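You operate a simulated robot arm through the tools that you are given. There is no shell and no other tool. Be economical: measure what you need, move in short steps, check, and stop when the job is done.

Carry out the task below with a simulated robot arm. There is one attempt and no reset: what you move stays moved.

JOB
Rub the filler on the blue patch flat and brush the dust off.
Fine: Red sanding block, then the blue hand brush, both put back; the other patch stays as it is. Drop and damage nothing, leave nothing switched on.
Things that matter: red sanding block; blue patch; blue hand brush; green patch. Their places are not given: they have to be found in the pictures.

It is judged by the outcome, as a careful person would: the job done as asked, and still so three seconds after it is handed in. It fails if anything else is knocked over, pushed out of place, dropped, spilled or broken.

ROBOT AND FRAMES
A 6-joint arm with a two-finger parallel gripper, fixed in place. Base frame: the origin is at the foot of the arm, x ahead of it, y to its left, z up; the work surface is at about z = 0. Units: m, rad, N and s.
With the tool pointing down near the work surface it reaches from about 0.14 to 0.58 m from the base axis. Its first joint turns from -1.152 to 1.152 rad. Payload 2.1 kg.
The tool frame sits at the grasp point between the pads (the TCP): z along the fingers, y along the line on which they close. The tips reach 0.03 m beyond it. The gripper opens to 0.094 m. The fingers are 0.028 m wide and 0.01 m thick; the gripper's body (0.05 by 0.096 m) begins 0.055 m behind the TCP.
Orientation is that of the tool frame in the base frame, as a unit quaternion [x, y, z, w]. With the fingers straight down and closing along the base's y, the tool's x points along the base's -x, its y along +y and its z along -z.

CONTROLS
- The arm moves only by the tool jog_arm. Its argument "commands" is a list of rows, each a list of 7 numbers: the shift along the base's x, y, z in m, then the turn, a rotation vector about the base's x, y, z in degrees, then the opening in per cent of the stroke, from 0 (shut) to 100 (fully open). In form: [[x, y, z, ax, ay, az, claw], ...]. A call has 1 to 8 rows; each row is the pose to reach, as a shift and turn from the pose commanded when the call began. Each row takes 0.2 s and may step no farther than 0.05 m and 0.15 rad from the row before; otherwise, or with a gripper value out of range, the whole call is refused. A pose out of reach is approached as far as the arm can. The call stops where the force on the tool passes 90 N (or 10 N more than at its start, if that is more) or the arm is blocked; 0.2 s more then pass. The fingers move at their own pace (about 0.072 m/s each) and stop on an object; they squeeze with about 21 N. The grip force told is the motor's: it shows also when the fingers shut on nothing. Time passes only in rows, and 0.2 s behind the last, so rows that repeat a pose let the fingers close. It gives the time, the measured TCP pose, the force on the tool (base axes), the opening and the grip force at its end, in the units of the frame above (readings bear some noise), and new pictures: "views" is both (left out), scene, wrist or none.
- Cameras (640 x 400 px; columns grow to the right, rows downward): "scene" is fixed at [0.0518, -0.3705, 0.4822]; the picture's right is [0.80, -0.60, 0.00], its down [-0.35, -0.47, -0.81] and it looks along [0.48, 0.65, -0.59] (base axes); focal length 221 px, centre (320, 200). "wrist" rides on the gripper at [-0.037, 0, -0.058] in the tool frame; the picture's right is [0.00, -1.00, 0.00], its down [0.97, 0.00, -0.24] and it looks along [0.24, 0.00, 0.97] (tool axes); focal length 218 px, centre (320, 200).
- probe_pixels(camera, pixels): for up to 12 pixels [column, row] of the newest picture of that camera ("zoom" is the newest enlarged one), the place [x, y, z] in the base frame of the surface seen there, good to about 0.003 m. It takes no simulated time.
- zoom(camera, box): a new picture of the part [left, top, right, bottom] of that camera's present view, enlarged. It takes no simulated time.
- sign_off(): hands the job in; it is judged then, once.

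Keep the steps short. Do not move on a guess: measure, check each grasp and each placing, and mend mistakes. In all there are 80 turns and 120 pictures (those below and enlarged ones count). Leave the gripper open and the arm clear of the work at the hand-in unless told otherwise, and finish with a single line.

The tools are called as name(argument=value, ...) on one line, values as JSON. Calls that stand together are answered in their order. jog_arm: Moves the arm, as the interface text tells. Its arguments: {"type":"object","properties":{"commands":{"type":"array","items":{"type":"array","items":{"type":"number"}}},"views":{"type":"string","enum":["both","scene","wrist","none"]}},"required":["commands"]} The other tools are called the same way: probe_pixels (camera, pixels) gives the place of the surface under pixels of a picture; zoom (camera, box) takes an enlarged picture of a part of a camera's view; sign_off () hands the job in.

At the start:

```text
clock: 0.0
position: [0.3214, 0.0295, 0.357]
orientation: [0.0, 1.0, 0.0, 0.001]
wrist_force: [-0.4, 0.5, 0.3]
width: 0.094
grip_force: 0.1
```

scene: 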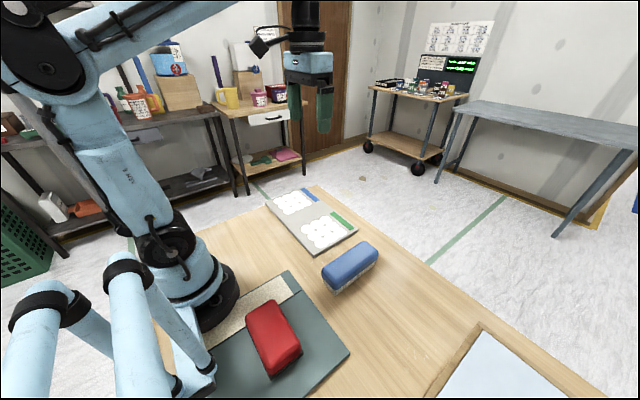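
wrist: 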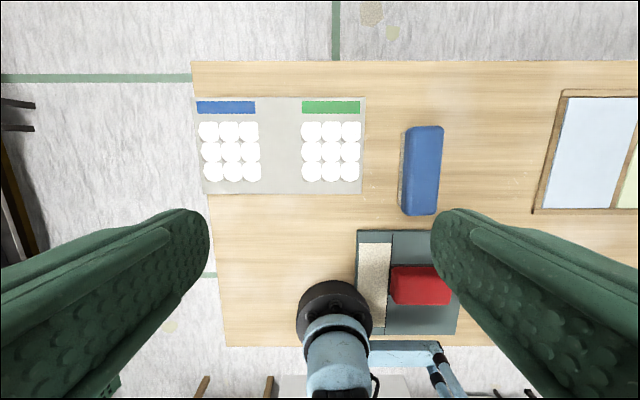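

I see the red block on a grey tray, the blue brush beside it, and a board with a blue-labelled and a green-labelled patch. I'll zoom in and measure these first.

zoom(camera="scene", box=[200, 170, 400, 390])

zoom(camera="wrist", box=[180, 80, 480, 350])

probe_pixels(camera="wrist", pixels=[[195, 97], [365, 97], [362, 193], [203, 193], [210, 131], [250, 172], [230, 150], [312, 131], [403, 127], [442, 127], [435, 214], [403, 212]])

probe_pixels(camera="wrist", pixels=[[424, 145], [420, 195], [395, 268], [395, 302], [440, 302], [420, 285], [358, 231], [456, 333], [374, 285], [410, 245], [230, 230], [225, 107]])

probe_pixels(camera="scene", pixels=[[248, 312], [275, 300], [302, 352], [272, 376], [270, 335], [322, 268], [365, 242], [378, 253], [335, 290], [350, 262], [292, 203], [325, 234]])

```text
1.82 times, centred on (300, 280) of scene
```

zoom: 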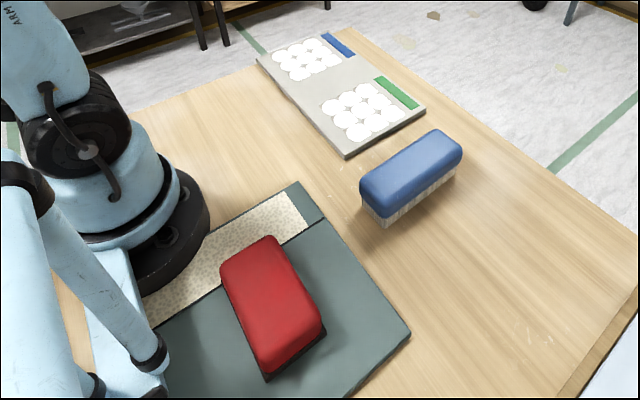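

```text
1.48 times, centred on (330, 215) of wrist
```

zoom: 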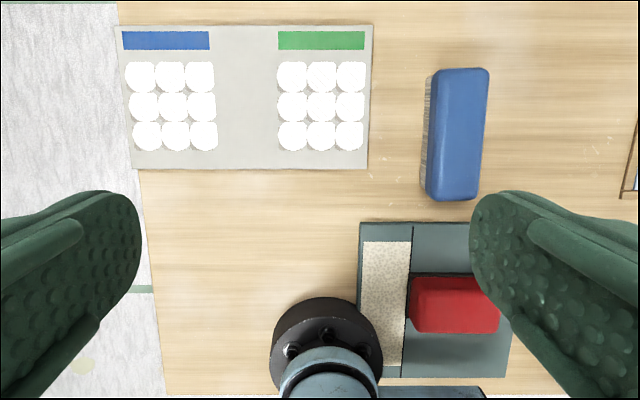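

```text
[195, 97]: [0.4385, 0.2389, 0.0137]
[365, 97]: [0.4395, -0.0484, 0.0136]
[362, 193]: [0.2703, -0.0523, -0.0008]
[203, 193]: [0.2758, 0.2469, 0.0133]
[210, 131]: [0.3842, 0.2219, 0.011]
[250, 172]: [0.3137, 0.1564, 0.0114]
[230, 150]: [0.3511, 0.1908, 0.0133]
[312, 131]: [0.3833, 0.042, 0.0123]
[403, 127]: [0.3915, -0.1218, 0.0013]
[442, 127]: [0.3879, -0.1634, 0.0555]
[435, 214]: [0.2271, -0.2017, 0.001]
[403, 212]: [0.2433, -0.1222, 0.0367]
```

```text
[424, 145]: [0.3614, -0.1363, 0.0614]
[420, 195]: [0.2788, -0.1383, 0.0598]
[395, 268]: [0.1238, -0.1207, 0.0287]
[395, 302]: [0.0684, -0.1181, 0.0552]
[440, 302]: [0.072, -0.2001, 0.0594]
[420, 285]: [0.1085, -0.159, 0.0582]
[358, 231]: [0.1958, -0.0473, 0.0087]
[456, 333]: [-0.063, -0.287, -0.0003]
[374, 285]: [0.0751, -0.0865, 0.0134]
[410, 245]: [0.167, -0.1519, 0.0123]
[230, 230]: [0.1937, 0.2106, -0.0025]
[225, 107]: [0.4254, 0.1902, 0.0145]
```

```text
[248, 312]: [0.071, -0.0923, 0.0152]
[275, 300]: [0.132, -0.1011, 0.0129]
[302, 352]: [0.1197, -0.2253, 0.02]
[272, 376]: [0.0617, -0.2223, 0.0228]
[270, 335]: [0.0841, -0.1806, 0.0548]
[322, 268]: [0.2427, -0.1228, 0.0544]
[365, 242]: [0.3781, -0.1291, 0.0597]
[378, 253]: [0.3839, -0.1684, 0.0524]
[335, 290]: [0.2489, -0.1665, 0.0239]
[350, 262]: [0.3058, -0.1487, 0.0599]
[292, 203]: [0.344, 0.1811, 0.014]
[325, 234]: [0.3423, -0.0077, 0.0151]
```

The red block lies along y at about (0.095, -0.17) and the brush along x at about (0.313, -0.147). I'll stay high, move toward the block and start turning the tool -90° about z.

jog_arm(commands=[[-0.015, -0.02, 0, 0, 0, -8, 100], [-0.03, -0.04, 0, 0, 0, -16, 100], [-0.045, -0.06, 0, 0, 0, -24, 100], [-0.06, -0.08, 0, 0, 0, -32, 100], [-0.075, -0.1, 0, 0, 0, -40, 100], [-0.09, -0.12, 0, 0, 0, -48, 100], [-0.105, -0.14, 0, 0, 0, -56, 100], [-0.12, -0.16, 0, 0, 0, -64, 100]], views="none")

jog_arm(commands=[[-0.02, -0.01, -0.02, 0, 0, -8, 100], [-0.04, -0.02, -0.04, 0, 0, -16, 100], [-0.065, -0.03, -0.06, 0, 0, -24, 100], [-0.09, -0.035, -0.08, 0, 0, -26, 100], [-0.104, -0.035, -0.1, 0, 0, -26, 100], [-0.104, -0.035, -0.11, 0, 0, -26, 100]])

```text
clock: 1.8
position: [0.2022, -0.1312, 0.3571]
orientation: [0.532, 0.847, 0.0, 0.0]
wrist_force: [1.0, -0.9, 0.7]
width: 0.0943
grip_force: 0.1
```

```text
clock: 3.2
position: [0.0971, -0.1641, 0.2462]
orientation: [0.708, 0.707, -0.001, 0.001]
wrist_force: [0.0, 1.0, 0.4]
width: 0.0939
grip_force: 0.0
```

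scene: 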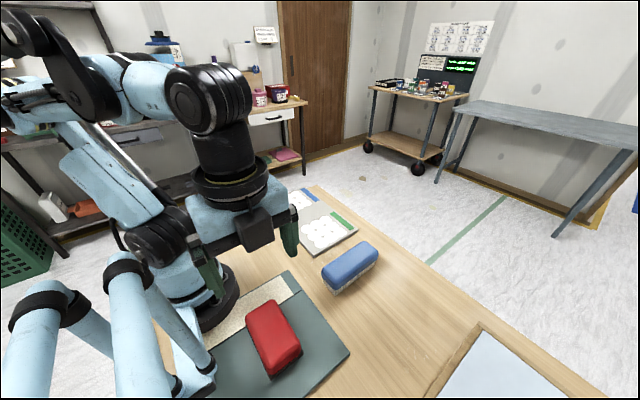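
wrist: 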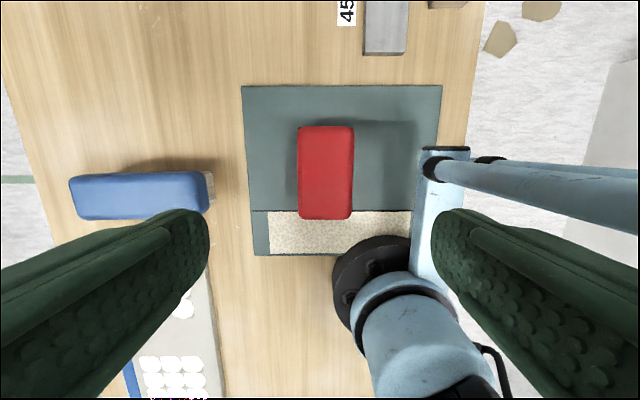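

The block is square to the tool. I'll probe its edges, and the light-blue struts near the base that a finger could touch.

probe_pixels(camera="wrist", pixels=[[302, 132], [350, 132], [302, 214], [349, 214], [326, 172], [298, 172], [354, 172], [326, 126], [326, 219], [430, 165], [500, 165], [428, 250]])

probe_pixels(camera="wrist", pixels=[[470, 180], [600, 180], [455, 152], [243, 87], [253, 254], [441, 87], [75, 182], [207, 177], [75, 215], [205, 212], [140, 195], [340, 270]])

zoom(camera="wrist", box=[230, 70, 450, 270])

zoom(camera="scene", box=[100, 230, 320, 400])

```text
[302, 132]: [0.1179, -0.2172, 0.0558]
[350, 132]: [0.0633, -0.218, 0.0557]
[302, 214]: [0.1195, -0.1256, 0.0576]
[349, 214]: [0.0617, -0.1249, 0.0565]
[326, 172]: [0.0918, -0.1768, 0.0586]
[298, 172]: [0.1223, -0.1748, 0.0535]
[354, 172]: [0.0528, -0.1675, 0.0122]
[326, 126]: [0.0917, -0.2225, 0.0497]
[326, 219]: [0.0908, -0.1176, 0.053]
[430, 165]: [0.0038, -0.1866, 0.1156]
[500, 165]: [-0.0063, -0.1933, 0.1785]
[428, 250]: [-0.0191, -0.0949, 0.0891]
```

```text
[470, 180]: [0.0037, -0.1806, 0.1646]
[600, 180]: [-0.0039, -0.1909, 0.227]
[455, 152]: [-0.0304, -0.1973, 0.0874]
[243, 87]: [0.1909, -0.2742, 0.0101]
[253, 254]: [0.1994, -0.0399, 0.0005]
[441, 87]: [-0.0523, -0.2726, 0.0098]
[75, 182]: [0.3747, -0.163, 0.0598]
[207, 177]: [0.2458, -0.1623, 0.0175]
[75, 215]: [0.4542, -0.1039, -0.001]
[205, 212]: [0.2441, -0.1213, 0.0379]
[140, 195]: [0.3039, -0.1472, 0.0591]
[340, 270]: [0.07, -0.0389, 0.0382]
```

```text
2.00 times, centred on (340, 170) of wrist
```

zoom: 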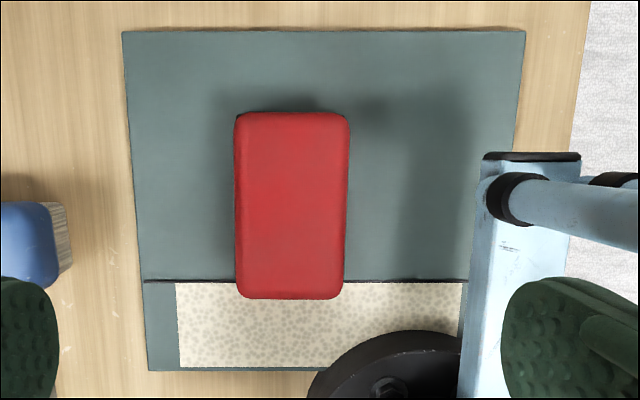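

```text
2.35 times, centred on (210, 315) of scene
```

zoom: 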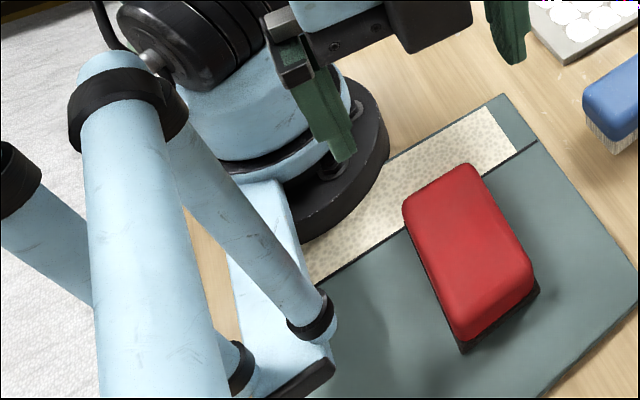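

Block: x 0.060..0.123, y -0.223..-0.117, top at z 0.058, on the mat at z 0.012. The struts stay at x < 0.012, so an 86% opening clears them. I'll descend to just above the block.

jog_arm(commands=[[-0.006, -0.0045, -0.03, 0, 0, 0, 86], [-0.006, -0.0045, -0.06, 0, 0, 0, 86], [-0.006, -0.0045, -0.09, 0, 0, 0, 86], [-0.006, -0.0045, -0.12, 0, 0, 0, 86], [-0.006, -0.0045, -0.145, 0, 0, 0, 86]])

```text
clock: 4.4
position: [0.0922, -0.1701, 0.1011]
orientation: [0.707, 0.707, -0.001, 0.0]
wrist_force: [0.3, 0.5, 0.3]
width: 0.0808
grip_force: 0.1
```

scene: 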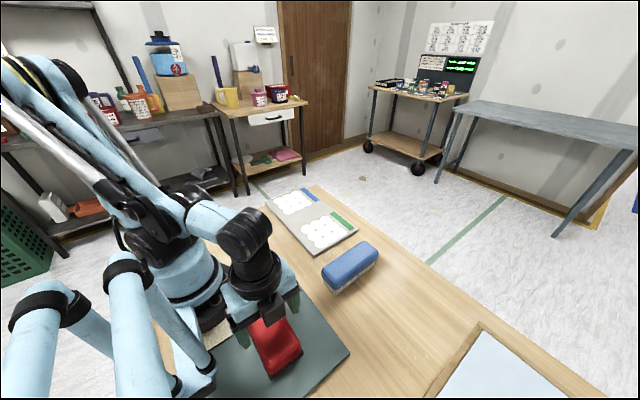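
wrist: 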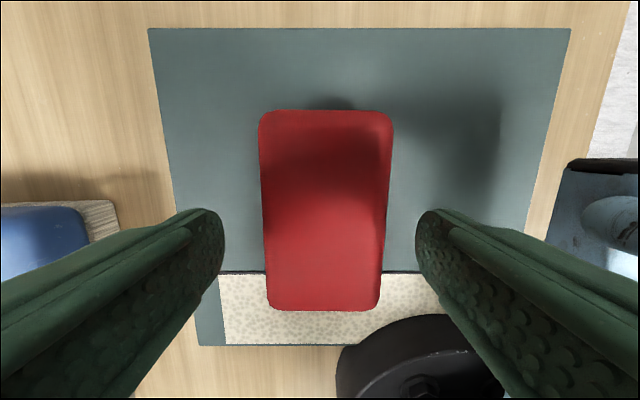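

The fingers straddle the block evenly (columns 224/416, block 260–393). I'll lower to z 0.05 and close.

jog_arm(commands=[[-0.001, 0, -0.02, 0, 0, 0, 86], [-0.001, 0, -0.04, 0, 0, 0, 86], [-0.001, 0, -0.051, 0, 0, 0, 86], [-0.001, 0, -0.051, 0, 0, 0, 40], [-0.001, 0, -0.051, 0, 0, 0, 40], [-0.001, 0, -0.051, 0, 0, 0, 40]])

```text
clock: 5.8
position: [0.0902, -0.1699, 0.0505]
orientation: [0.706, 0.708, -0.001, 0.001]
wrist_force: [-1.0, -1.2, 3.6]
width: 0.0699
grip_force: 20.9
```

scene: 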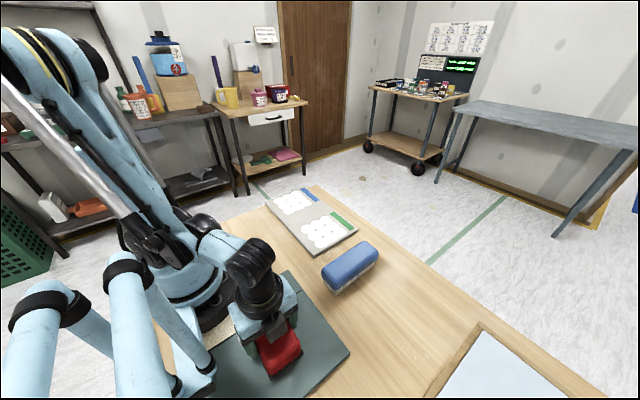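
wrist: 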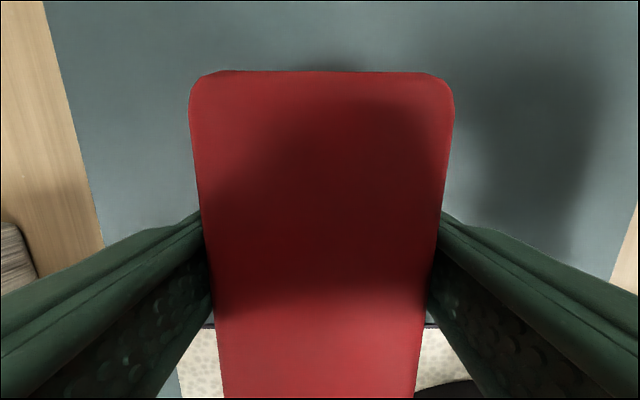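

Gripped at width 0.070 with 20.9 N. The home pose is TCP (0.0904, -0.170, 0.051). I'll lift straight up and check.

jog_arm(commands=[[0, 0, 0.01, 0, 0, 0, 40], [0, 0, 0.04, 0, 0, 0, 40], [0, 0, 0.07, 0, 0, 0, 40], [0, 0, 0.1, 0, 0, 0, 40], [0.02, 0, 0.13, 0, 0, 0, 40]])

```text
clock: 7.0
position: [0.1098, -0.1696, 0.1801]
orientation: [0.707, 0.707, -0.001, 0.001]
wrist_force: [-0.5, -0.6, -1.6]
width: 0.0702
grip_force: 21.0
```

scene: 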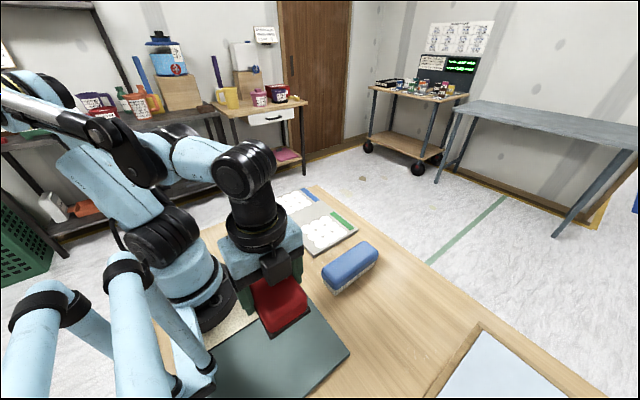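
wrist: 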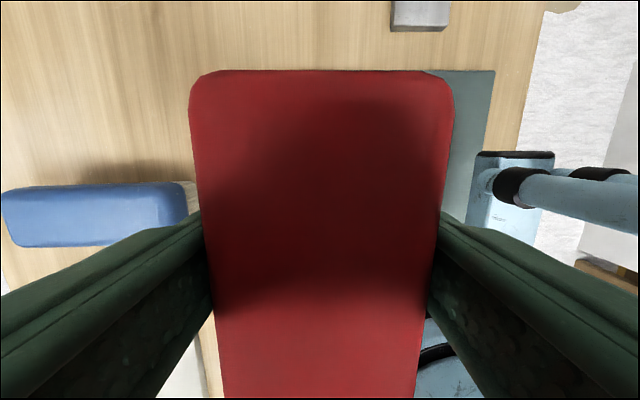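

It's lifted and steady. Before moving on I'll measure the blue patch's extent in the scene view.

zoom(camera="scene", box=[255, 180, 375, 260])

jog_arm(commands=[[0.035, 0.02, 0, 0, 0, 0, 40], [0.07, 0.04, 0, 0, 0, 0, 40], [0.105, 0.06, 0, 0, 0, 0, 40], [0.14, 0.085, 0, 0, 0, 0, 40], [0.165, 0.12, 0, 0, 0, 0, 40], [0.185, 0.155, 0, 0, 0, 0, 40]], views="scene")

```text
5.00 times, centred on (315, 220) of scene
```

zoom: 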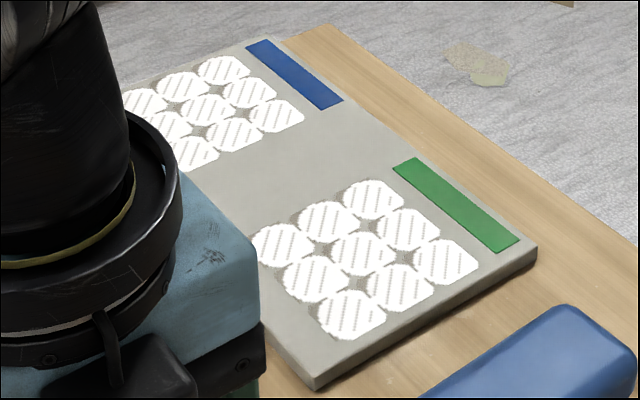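

```text
clock: 8.4
position: [0.2952, -0.0151, 0.1792]
orientation: [0.708, 0.706, 0.0, 0.001]
wrist_force: [-0.2, 0.4, -1.8]
width: 0.0698
grip_force: 20.8
```

scene: 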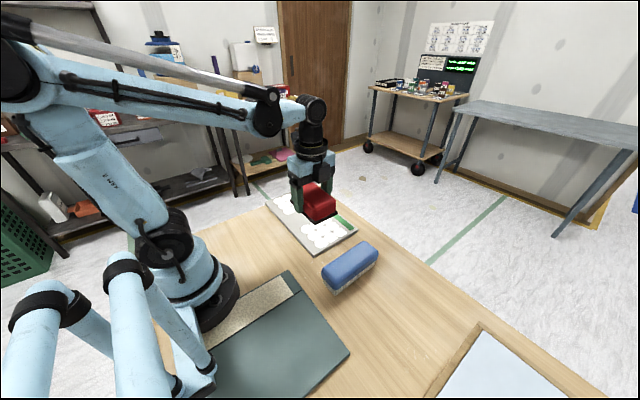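

I'll probe blob edges in that zoomed picture.

probe_pixels(camera="zoom", pixels=[[222, 57], [302, 120], [246, 73], [272, 95], [276, 128], [215, 155], [207, 110], [260, 50], [335, 105], [375, 182], [474, 265], [330, 330]])

```text
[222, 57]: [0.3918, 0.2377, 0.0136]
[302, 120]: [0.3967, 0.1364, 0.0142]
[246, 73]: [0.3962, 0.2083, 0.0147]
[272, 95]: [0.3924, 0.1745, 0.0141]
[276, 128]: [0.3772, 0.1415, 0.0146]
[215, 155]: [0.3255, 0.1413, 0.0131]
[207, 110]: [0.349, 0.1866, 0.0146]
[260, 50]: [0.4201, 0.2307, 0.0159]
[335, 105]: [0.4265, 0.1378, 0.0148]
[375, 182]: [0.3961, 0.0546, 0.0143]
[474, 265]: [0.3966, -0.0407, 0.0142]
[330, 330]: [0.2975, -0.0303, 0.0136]
```

The blue patch spans x 0.297–0.400 and y 0.136–0.242, centred at (0.349, 0.189). The green one starts at y < 0.06. I'll move above the blue patch.

jog_arm(commands=[[0.015, 0.04, 0, 0, 0, 0, 40], [0.03, 0.08, 0, 0, 0, 0, 40], [0.04, 0.12, 0, 0, 0, 0, 40], [0.05, 0.16, 0, 0, 0, 0, 40], [0.0536, 0.2, 0, 0, 0, 0, 40], [0.0536, 0.204, -0.03, 0, 0, 0, 40], [0.0536, 0.204, -0.06, 0, 0, 0, 40], [0.0536, 0.204, -0.09, 0, 0, 0, 40]])

```text
clock: 10.2
position: [0.3481, 0.1862, 0.0895]
orientation: [0.707, 0.707, 0.0, 0.001]
wrist_force: [-0.3, 0.3, -1.5]
width: 0.0701
grip_force: 21.1
```

scene: 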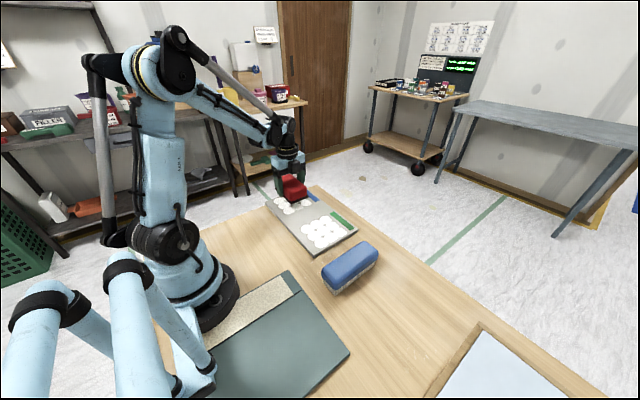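
wrist: 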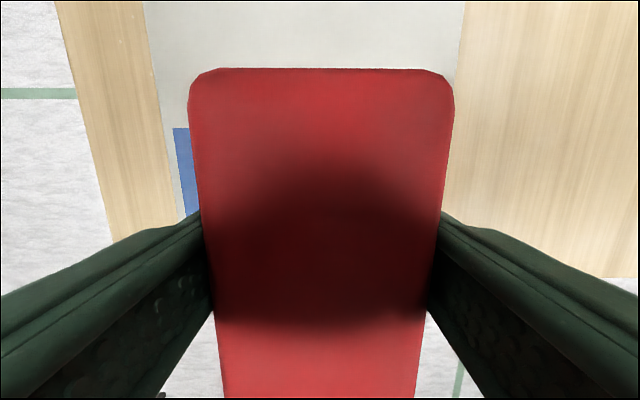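

I'm above the patch. I'll lower gently, expecting contact near z 0.053.

jog_arm(commands=[[0, 0.001, -0.02, 0, 0, 0, 40], [0, 0.001, -0.033, 0, 0, 0, 40], [0, 0.001, -0.036, 0, 0, 0, 40], [0, 0.001, -0.038, 0, 0, 0, 40], [0, 0.001, -0.038, 0, 0, 0, 40]], views="none")

```text
clock: 11.4
position: [0.3481, 0.1894, 0.052]
orientation: [0.707, 0.707, -0.001, 0.0]
wrist_force: [-0.3, 0.5, -1.2]
width: 0.0699
grip_force: 21.3
```

There's no contact yet at z 0.052, so I'll go on down in 1 mm steps.

jog_arm(commands=[[0, 0, -0.001, 0, 0, 0, 40], [0, 0, -0.002, 0, 0, 0, 40], [0, 0, -0.002, 0, 0, 0, 40]], views="none")

```text
clock: 12.2
position: [0.349, 0.1898, 0.0513]
orientation: [0.707, 0.707, 0.0, 0.001]
wrist_force: [-0.4, -0.2, -0.2]
width: 0.0701
grip_force: 20.9
```

jog_arm(commands=[[0, 0, -0.001, 0, 0, 0, 40], [0, 0, -0.001, 0, 0, 0, 40]], views="none")

```text
clock: 12.8
position: [0.3487, 0.1899, 0.0503]
orientation: [0.707, 0.707, 0.0, 0.001]
wrist_force: [-1.5, -1.8, 31.8]
width: 0.0702
grip_force: 21.3
```

Contact: 31.8 N, firmer than I want. I'll ease off to a light press and make a short stroke.

jog_arm(commands=[[0, 0, 0.0006, 0, 0, 0, 40], [0.01, 0, 0.0006, 0, 0, 0, 40], [0.02, 0, 0.0006, 0, 0, 0, 40], [0.03, 0, 0.0006, 0, 0, 0, 40]])

```text
clock: 13.8
position: [0.3805, 0.1905, 0.0506]
orientation: [0.707, 0.707, 0.0, 0.001]
wrist_force: [-0.7, -0.9, -1.9]
width: 0.0702
grip_force: 20.6
```

scene: 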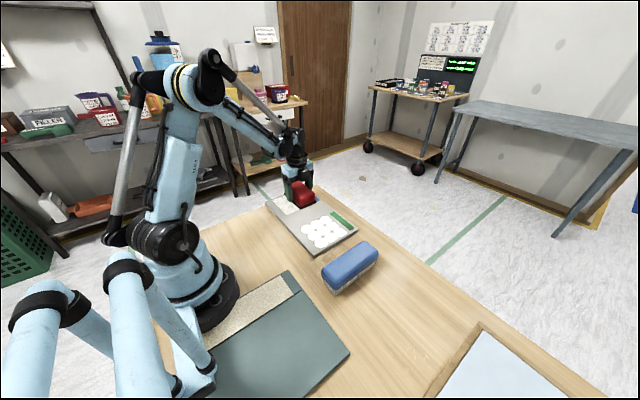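
wrist: 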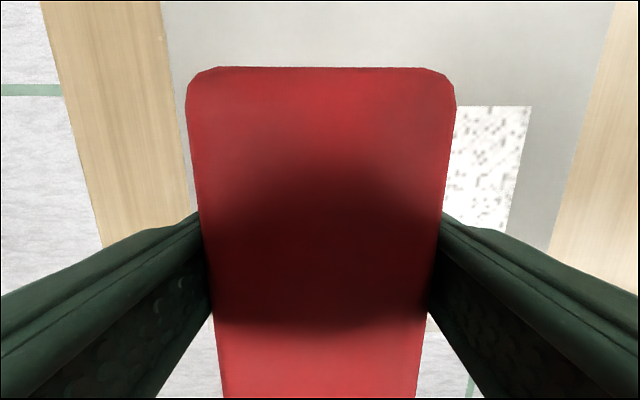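

The visible part of the patch now looks like fine dust (columns 455–530). I'll take a closer look.

zoom(camera="wrist", box=[430, 80, 590, 260])

zoom(camera="scene", box=[255, 170, 375, 250])

```text
2.22 times, centred on (510, 170) of wrist
```

zoom: 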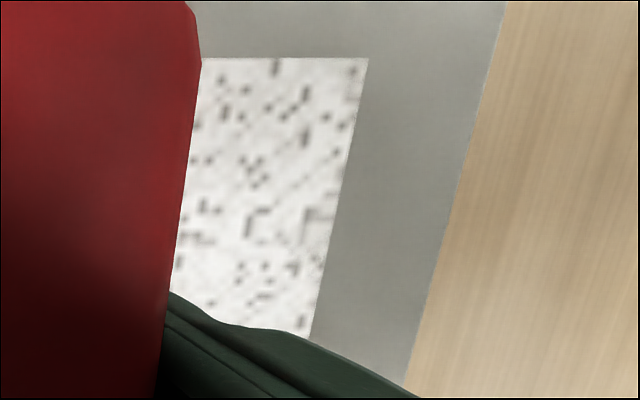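

```text
5.00 times, centred on (315, 210) of scene
```

zoom: 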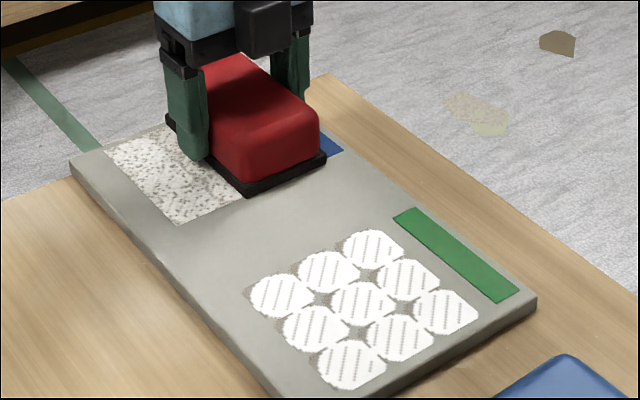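

The filler under the first stroke has gone to dust. I'll keep the press light and stroke back over the whole patch.

jog_arm(commands=[[0, 0, -0.0008, 0, 0, 0, 40], [-0.012, 0, -0.0008, 0, 0, 0, 40], [-0.024, 0, -0.0008, 0, 0, 0, 40], [-0.036, 0, -0.0008, 0, 0, 0, 40], [-0.048, 0, -0.0008, 0, 0, 0, 40], [-0.06, 0, -0.0008, 0, 0, 0, 40], [-0.068, 0, -0.0008, 0, 0, 0, 40]], views="none")

```text
clock: 15.4
position: [0.3097, 0.1903, 0.0494]
orientation: [0.708, 0.707, -0.001, -0.001]
wrist_force: [8.1, 0.5, 7.6]
width: 0.0703
grip_force: 21.0
```

There's about 8 N of press and 8 N of drag. I'll stroke forward and back with slight y offsets.

jog_arm(commands=[[0.012, 0.003, 0, 0, 0, 0, 40], [0.026, 0.004, 0, 0, 0, 0, 40], [0.04, 0.004, 0, 0, 0, 0, 40], [0.054, 0.004, 0, 0, 0, 0, 40], [0.068, 0.004, 0, 0, 0, 0, 40], [0.078, 0.004, 0, 0, 0, 0, 40]], views="none")

jog_arm(commands=[[0, -0.004, 0, 0, 0, 0, 40], [0, -0.008, 0, 0, 0, 0, 40], [-0.014, -0.008, 0, 0, 0, 0, 40], [-0.028, -0.008, 0, 0, 0, 0, 40], [-0.042, -0.008, 0, 0, 0, 0, 40], [-0.056, -0.008, 0, 0, 0, 0, 40], [-0.07, -0.008, 0, 0, 0, 0, 40], [-0.08, -0.008, 0, 0, 0, 0, 40]])

zoom(camera="scene", box=[255, 170, 375, 250])

```text
clock: 16.8
position: [0.3898, 0.1939, 0.05]
orientation: [0.707, 0.707, -0.001, 0.001]
wrist_force: [0.5, 0.1, -1.7]
width: 0.07
grip_force: 21.2
```

```text
clock: 18.6
position: [0.3079, 0.186, 0.0505]
orientation: [0.707, 0.707, -0.001, 0.001]
wrist_force: [0.1, 0.2, -0.9]
width: 0.0697
grip_force: 21.1
```

scene: 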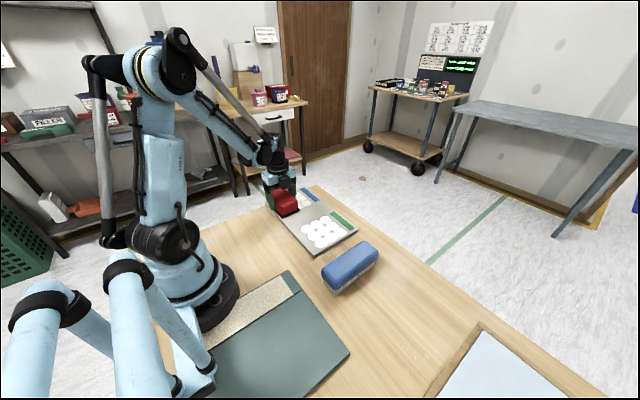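
wrist: 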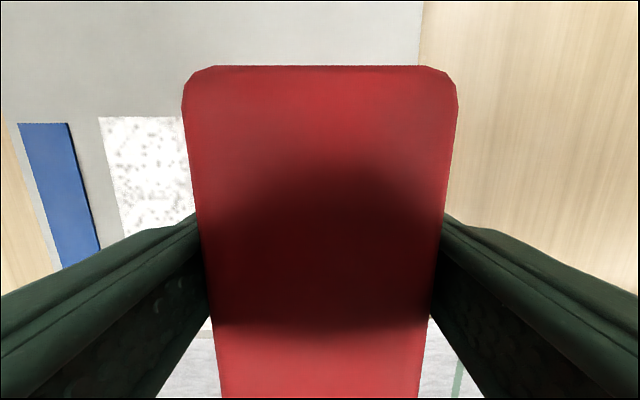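

```text
5.00 times, centred on (315, 210) of scene
```

zoom: 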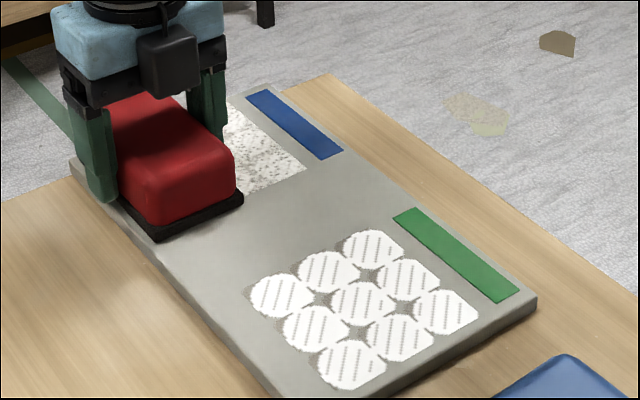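

All the filler shows as dust now. I'll lift to inspect the bare patch.

jog_arm(commands=[[0, 0, 0.03, 0, 0, 0, 40], [0, 0, 0.07, 0, 0, 0, 40], [0, -0.04, 0.1, 0, 0, 0, 40], [0, -0.08, 0.12, 0, 0, 0, 40], [0, -0.12, 0.13, 0, 0, 0, 40], [0, -0.16, 0.13, 0, 0, 0, 40]])

zoom(camera="scene", box=[255, 170, 375, 250])

```text
clock: 20.0
position: [0.3077, 0.025, 0.1787]
orientation: [0.708, 0.707, -0.001, 0.001]
wrist_force: [-0.3, -0.6, -0.8]
width: 0.0701
grip_force: 20.8
```

scene: 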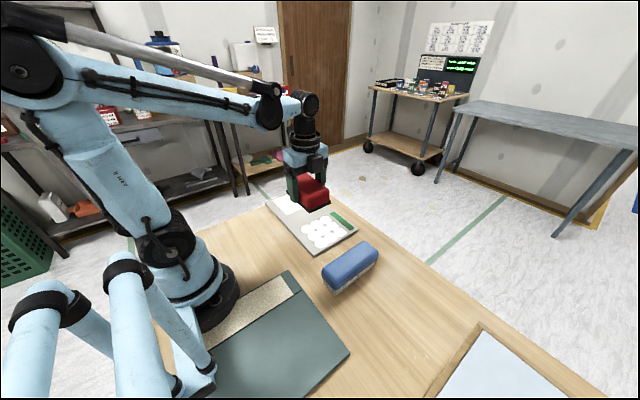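
wrist: 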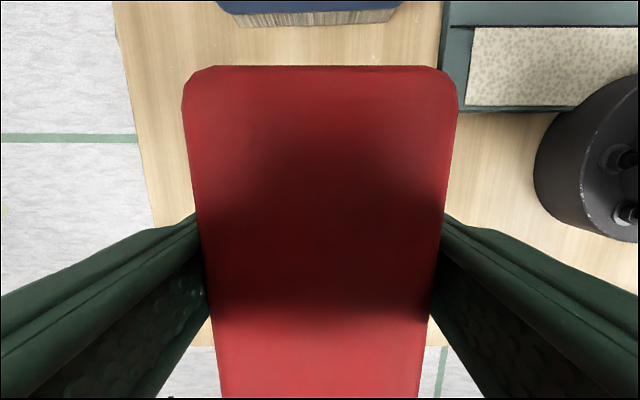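

```text
5.00 times, centred on (315, 210) of scene
```

zoom: 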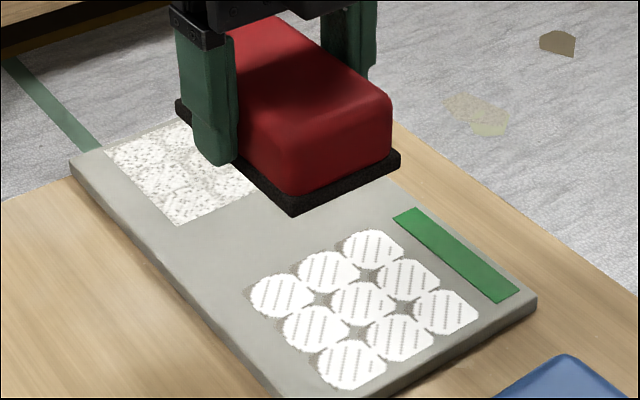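

The view is partly blocked. I'll carry the block on toward its home and then look at the whole patch.

jog_arm(commands=[[-0.02, -0.035, 0, 0, 0, 0, 40], [-0.04, -0.07, 0, 0, 0, 0, 40], [-0.08, -0.09, 0, 0, 0, 0, 40], [-0.12, -0.12, 0, 0, 0, 0, 40], [-0.15, -0.15, 0, 0, 0, 0, 40]], views="none")

zoom(camera="scene", box=[255, 170, 375, 250])

```text
clock: 21.2
position: [0.1615, -0.1243, 0.1809]
orientation: [0.707, 0.707, 0.0, 0.0]
wrist_force: [0.7, -0.1, -1.7]
width: 0.0704
grip_force: 21.4
```

```text
5.00 times, centred on (315, 210) of scene
```

zoom: 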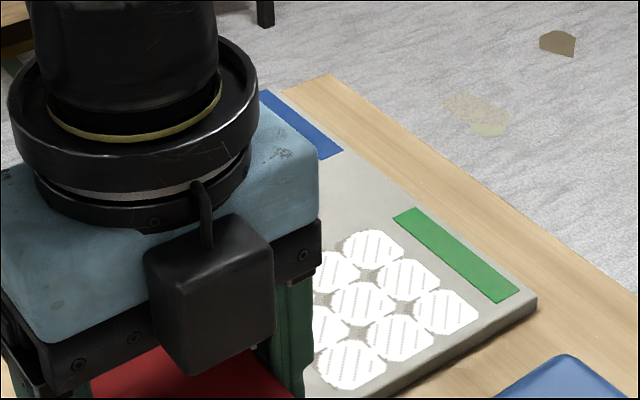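

The gripper is in the way. I'll raise it to clear the view.

jog_arm(commands=[[0.02, 0.02, 0.03, 0, 0, 0, 40], [0.05, 0.04, 0.06, 0, 0, 0, 40], [0.08, 0.06, 0.09, 0, 0, 0, 40], [0.11, 0.08, 0.12, 0, 0, 0, 40], [0.13, 0.1, 0.15, 0, 0, 0, 40], [0.13, 0.1, 0.17, 0, 0, 0, 40]])

zoom(camera="scene", box=[255, 170, 375, 250])

```text
clock: 22.6
position: [0.2906, -0.0222, 0.3496]
orientation: [0.707, 0.707, -0.001, 0.001]
wrist_force: [-0.4, -0.7, -1.2]
width: 0.0701
grip_force: 20.9
```

scene: 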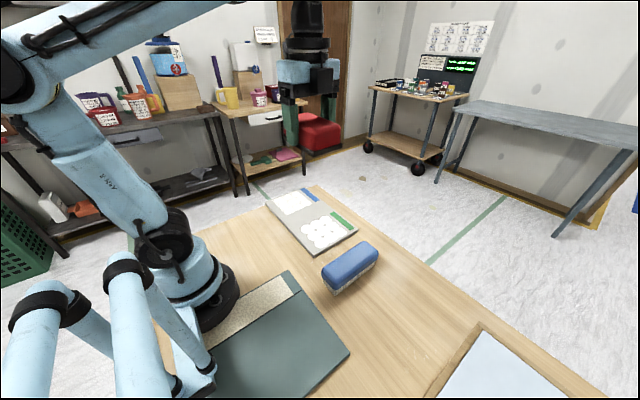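
wrist: 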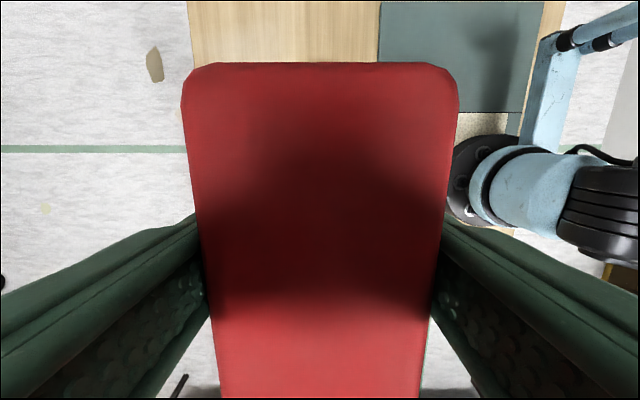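

```text
5.00 times, centred on (315, 210) of scene
```

zoom: 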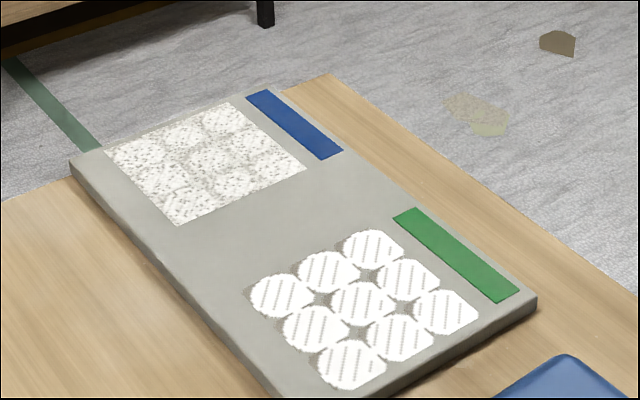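

zoom(camera="scene", box=[270, 185, 320, 217])

```text
12.50 times, centred on (295, 201) of scene
```

zoom: 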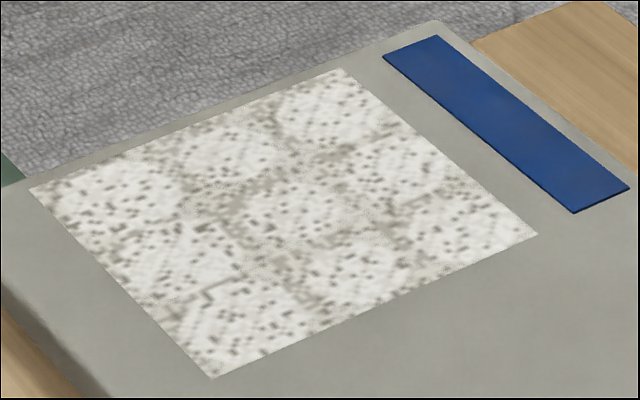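

Nine lighter spots still show under the dust and the later strokes pressed very little, so the filler may not be fully flat. I'll go back for more strokes with steady pressure.

jog_arm(commands=[[0.01, 0.035, -0.03, 0, 0, 0, 40], [0.02, 0.07, -0.06, 0, 0, 0, 40], [0.03, 0.105, -0.09, 0, 0, 0, 40], [0.04, 0.14, -0.12, 0, 0, 0, 40], [0.05, 0.175, -0.14, 0, 0, 0, 40], [0.06, 0.2, -0.17, 0, 0, 0, 40], [0.06, 0.213, -0.2, 0, 0, 0, 40], [0.06, 0.213, -0.24, 0, 0, 0, 40]], views="none")

jog_arm(commands=[[0, 0, -0.03, 0, 0, 0, 40], [0, 0, -0.055, 0, 0, 0, 40], [0, 0, -0.0598, 0, 0, 0, 40], [0, 0, -0.0605, 0, 0, 0, 40], [0, 0, -0.0605, 0, 0, 0, 40]], views="none")

```text
clock: 24.4
position: [0.3484, 0.1885, 0.1109]
orientation: [0.707, 0.708, 0.0, 0.001]
wrist_force: [0.5, -0.1, -1.4]
width: 0.0701
grip_force: 21.6
```

```text
clock: 25.6
position: [0.3484, 0.1881, 0.0497]
orientation: [0.707, 0.707, -0.001, 0.0]
wrist_force: [-3.8, -1.1, 14.4]
width: 0.0701
grip_force: 21.0
```

A steady press of about 14 N. I'll stroke forward at this height.

jog_arm(commands=[[0.01, 0, 0, 0, 0, 0, 40], [0.02, 0, 0, 0, 0, 0, 40], [0.03, 0, 0, 0, 0, 0, 40], [0.04, 0, 0, 0, 0, 0, 40]], views="none")

jog_arm(commands=[[-0.012, 0, 0, 0, 0, 0, 40], [-0.024, 0, 0, 0, 0, 0, 40], [-0.036, 0, 0, 0, 0, 0, 40], [-0.048, 0, 0, 0, 0, 0, 40], [-0.06, 0, 0, 0, 0, 0, 40], [-0.072, 0, 0, 0, 0, 0, 40], [-0.084, 0, 0, 0, 0, 0, 40]], views="none")

```text
clock: 26.6
position: [0.3875, 0.1899, 0.0496]
orientation: [0.707, 0.707, -0.001, 0.0]
wrist_force: [-0.1, -1.4, -1.7]
width: 0.0701
grip_force: 21.2
```

```text
clock: 28.2
position: [0.3033, 0.1875, 0.049]
orientation: [0.707, 0.707, -0.001, 0.001]
wrist_force: [0.4, 0.0, -1.2]
width: 0.0702
grip_force: 20.6
```

No force is left after those passes, so the surface is wearing down or the block has slid up a little in the grip. I'll lower in half-millimetre steps until it touches.

jog_arm(commands=[[0.005, 0, -0.0005, 0, 0, 0, 40], [0.005, 0, -0.0005, 0, 0, 0, 40]], views="wrist")

```text
clock: 28.8
position: [0.3067, 0.1882, 0.0487]
orientation: [0.707, 0.707, -0.002, -0.001]
wrist_force: [-18.0, 1.2, 24.3]
width: 0.0699
grip_force: 20.9
```

wrist: 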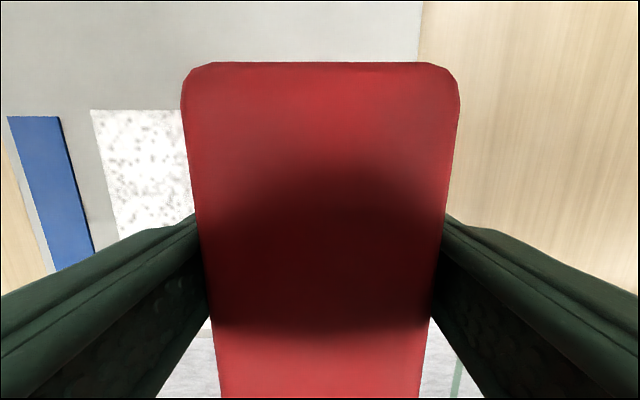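

The block has slid up about 2 mm in the grip, which is harmless since the tips still clear the board by about 4 mm. It's in contact at 24 N now, so I'll stroke again.

jog_arm(commands=[[0.012, 0.002, 0.0002, 0, 0, 0, 40], [0.025, 0.002, 0.0002, 0, 0, 0, 40], [0.04, 0.002, 0, 0, 0, 0, 40], [0.055, 0.002, 0, 0, 0, 0, 40], [0.07, 0.002, 0, 0, 0, 0, 40], [0.08, 0.002, 0, 0, 0, 0, 40]], views="none")

jog_arm(commands=[[-0.005, 0, -0.0004, 0, 0, 0, 40], [-0.02, 0, -0.0004, 0, 0, 0, 40], [-0.035, 0, -0.0004, 0, 0, 0, 40], [-0.05, 0, -0.0004, 0, 0, 0, 40], [-0.065, 0, -0.0004, 0, 0, 0, 40], [-0.08, 0, -0.0004, 0, 0, 0, 40]], views="wrist")

zoom(camera="scene", box=[270, 180, 330, 220])

```text
clock: 30.2
position: [0.3886, 0.1906, 0.0481]
orientation: [0.707, 0.707, -0.001, 0.001]
wrist_force: [-1.5, 1.1, 1.3]
width: 0.0703
grip_force: 21.3
```

```text
clock: 31.6
position: [0.3085, 0.1894, 0.0485]
orientation: [0.707, 0.707, 0.0, 0.001]
wrist_force: [0.0, 1.3, -1.5]
width: 0.0701
grip_force: 21.2
```

wrist: 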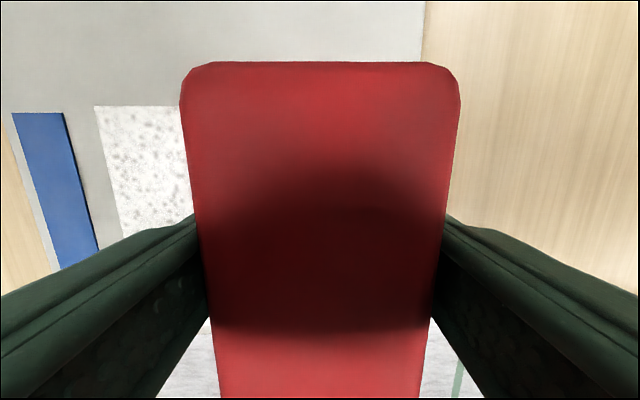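

```text
10.00 times, centred on (300, 200) of scene
```

zoom: 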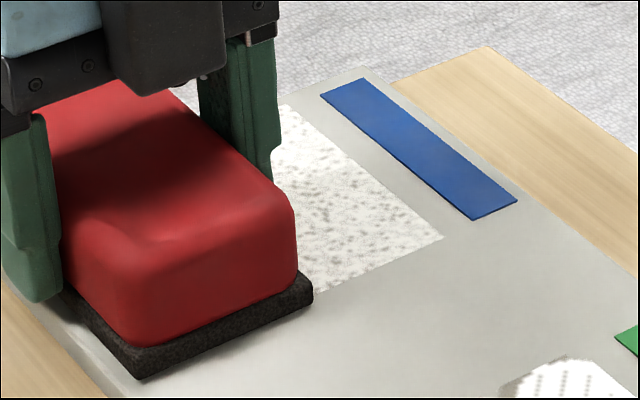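

The visible half now looks even. I'll make another stroke forward, pressing, and check the other half.

jog_arm(commands=[[0, 0, -0.0006, 0, 0, 0, 40], [0.015, 0, -0.0006, 0, 0, 0, 40], [0.03, 0, -0.0006, 0, 0, 0, 40], [0.045, 0, -0.0006, 0, 0, 0, 40], [0.06, 0, -0.0006, 0, 0, 0, 40], [0.075, 0, -0.0006, 0, 0, 0, 40], [0.082, 0, -0.0006, 0, 0, 0, 40]], views="wrist")

zoom(camera="scene", box=[265, 180, 325, 220])

```text
clock: 33.2
position: [0.3918, 0.1904, 0.0477]
orientation: [0.707, 0.707, -0.002, 0.001]
wrist_force: [0.6, 0.1, -0.9]
width: 0.0698
grip_force: 20.9
```

wrist: 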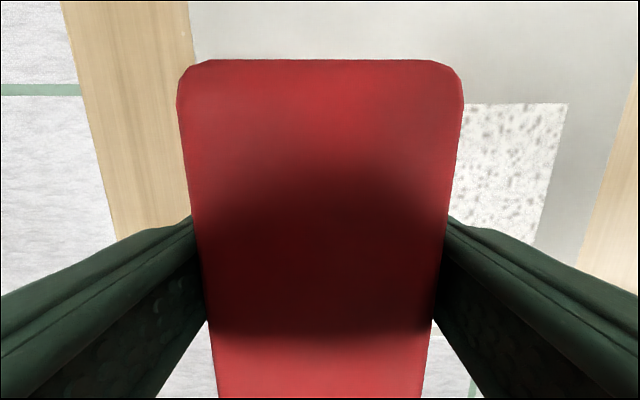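

```text
10.00 times, centred on (295, 200) of scene
```

zoom: 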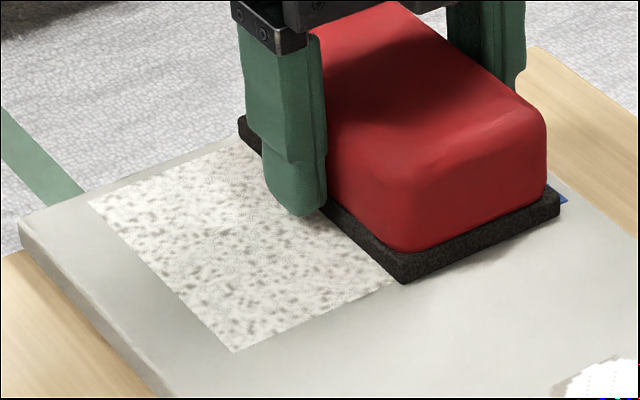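

It looks even dust with no spots. I'll do one last back stroke and then lift clear to view the whole patch.

jog_arm(commands=[[0, 0, -0.0005, 0, 0, 0, 40], [-0.015, 0, -0.0005, 0, 0, 0, 40], [-0.03, 0, -0.0005, 0, 0, 0, 40], [-0.045, 0, -0.0005, 0, 0, 0, 40], [-0.06, 0, -0.0005, 0, 0, 0, 40], [-0.075, 0, -0.0005, 0, 0, 0, 40], [-0.082, 0, -0.0005, 0, 0, 0, 40], [-0.082, 0, 0.03, 0, 0, 0, 40]], views="none")

jog_arm(commands=[[0, 0, 0.04, 0, 0, 0, 40], [0, -0.03, 0.07, 0, 0, 0, 40], [0, -0.06, 0.1, 0, 0, 0, 40], [0, -0.09, 0.13, 0, 0, 0, 40], [0, -0.12, 0.16, 0, 0, 0, 40], [0, -0.15, 0.19, 0, 0, 0, 40], [0, -0.18, 0.22, 0, 0, 0, 40], [-0.021, -0.215, 0.25, 0, 0, 0, 40]], views="none")

zoom(camera="scene", box=[265, 180, 325, 220])

zoom(camera="scene", box=[255, 170, 415, 300])

```text
clock: 35.0
position: [0.3094, 0.1926, 0.0779]
orientation: [0.707, 0.707, -0.002, 0.0]
wrist_force: [-0.1, -0.2, -1.1]
width: 0.0703
grip_force: 20.9
```

```text
refused: row 8 steps farther than a row can; nothing moved
```

```text
10.00 times, centred on (295, 200) of scene
```

zoom: 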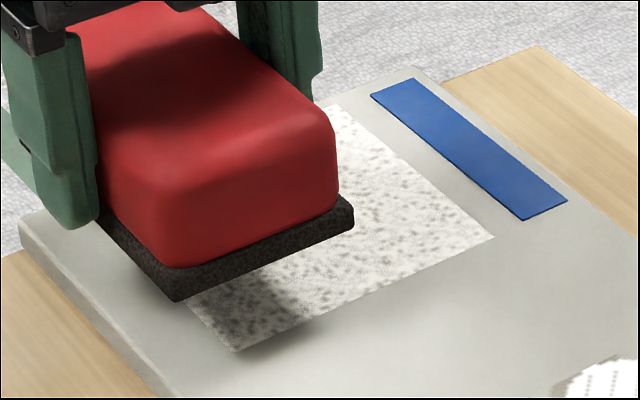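

```text
3.08 times, centred on (335, 235) of scene
```

zoom: 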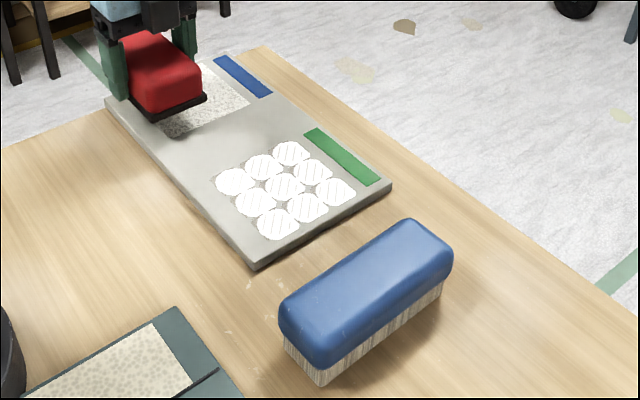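

The dust is uniform in both halves. I'll carry the block back, raising it high enough for one overall look.

jog_arm(commands=[[0, 0, 0.04, 0, 0, 0, 40], [0, -0.03, 0.07, 0, 0, 0, 40], [0, -0.06, 0.1, 0, 0, 0, 40], [0, -0.09, 0.13, 0, 0, 0, 40], [0, -0.12, 0.16, 0, 0, 0, 40], [0, -0.15, 0.19, 0, 0, 0, 40], [0, -0.18, 0.22, 0, 0, 0, 40], [-0.01, -0.205, 0.25, 0, 0, 0, 40]], views="none")

zoom(camera="scene", box=[265, 180, 325, 220])

```text
clock: 36.8
position: [0.3011, -0.0134, 0.3289]
orientation: [0.707, 0.707, -0.001, 0.0]
wrist_force: [-0.1, -0.2, -1.3]
width: 0.0703
grip_force: 21.4
```

```text
10.00 times, centred on (295, 200) of scene
```

zoom: 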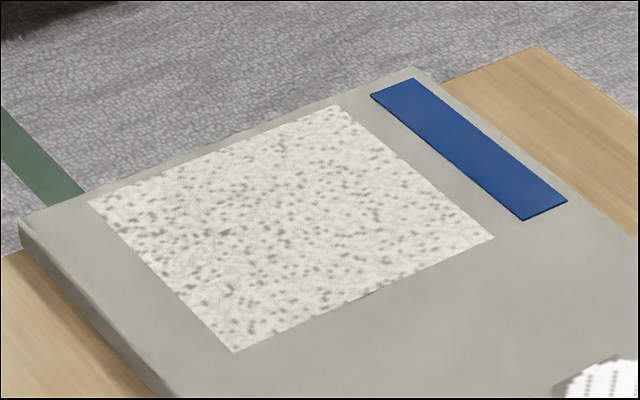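

The patch is flat, covered in even dust with no bumps. Next the block goes back above its home spot.

jog_arm(commands=[[-0.026, -0.02, -0.0185, 0, 0, 0, 40], [-0.052, -0.039, -0.037, 0, 0, 0, 40], [-0.078, -0.0585, -0.0555, 0, 0, 0, 40], [-0.104, -0.078, -0.074, 0, 0, 0, 40], [-0.13, -0.0975, -0.0925, 0, 0, 0, 40], [-0.156, -0.117, -0.111, 0, 0, 0, 40], [-0.182, -0.1365, -0.1295, 0, 0, 0, 40], [-0.2096, -0.156, -0.148, 0, 0, 0, 40]], views="none")

jog_arm(commands=[[0, 0, -0.03, 0, 0, 0, 40], [0, 0, -0.06, 0, 0, 0, 40], [0, 0, -0.09, 0, 0, 0, 40], [0, 0, -0.115, 0, 0, 0, 40], [0, 0, -0.115, 0, 0, 0, 40]])

```text
clock: 38.6
position: [0.0891, -0.1719, 0.1818]
orientation: [0.707, 0.707, -0.001, 0.001]
wrist_force: [0.5, 0.4, -1.7]
width: 0.0701
grip_force: 21.0
```

```text
clock: 39.8
position: [0.0906, -0.1695, 0.062]
orientation: [0.707, 0.707, 0.0, 0.0]
wrist_force: [-0.8, -1.1, -1.4]
width: 0.0698
grip_force: 21.1
```

scene: 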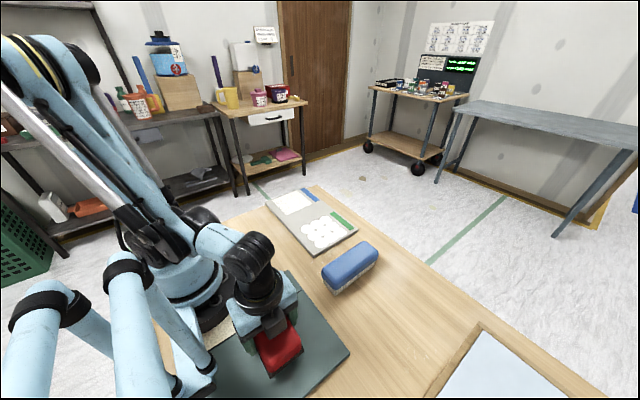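
wrist: 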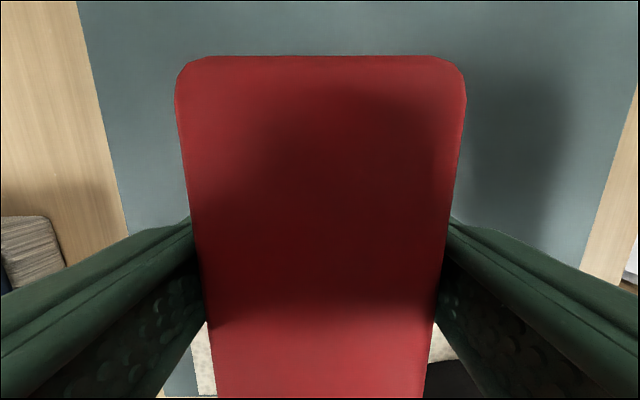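

I'm lowering toward the mat in small steps to find contact.

jog_arm(commands=[[0, 0, -0.01, 0, 0, 0, 40], [0, 0, -0.013, 0, 0, 0, 40], [0, 0, -0.0145, 0, 0, 0, 40], [0, 0, -0.0145, 0, 0, 0, 40]], views="none")

```text
clock: 40.8
position: [0.0909, -0.1719, 0.0491]
orientation: [0.707, 0.707, 0.0, 0.001]
wrist_force: [-0.5, 0.4, -1.7]
width: 0.0701
grip_force: 20.7
```

jog_arm(commands=[[0, 0, -0.001, 0, 0, 0, 40], [0, 0, -0.002, 0, 0, 0, 40], [0, 0, -0.002, 0, 0, 0, 40]], views="none")

```text
clock: 41.6
position: [0.0903, -0.1717, 0.0493]
orientation: [0.708, 0.707, -0.001, 0.001]
wrist_force: [-0.8, 0.2, -2.2]
width: 0.0699
grip_force: 20.9
```

jog_arm(commands=[[0, 0, -0.0007, 0, 0, 0, 40], [0, 0, -0.0007, 0, 0, 0, 40]], views="none")

```text
clock: 42.2
position: [0.0905, -0.1705, 0.0475]
orientation: [0.707, 0.707, 0.0, 0.001]
wrist_force: [0.3, 0.0, -1.0]
width: 0.0699
grip_force: 21.3
```

jog_arm(commands=[[0, 0, -0.0006, 0, 0, 0, 40], [0, 0, -0.0006, 0, 0, 0, 40]], views="none")

```text
clock: 42.8
position: [0.0899, -0.1709, 0.0475]
orientation: [0.707, 0.708, -0.001, 0.001]
wrist_force: [-0.3, 0.2, -1.6]
width: 0.07
grip_force: 20.7
```

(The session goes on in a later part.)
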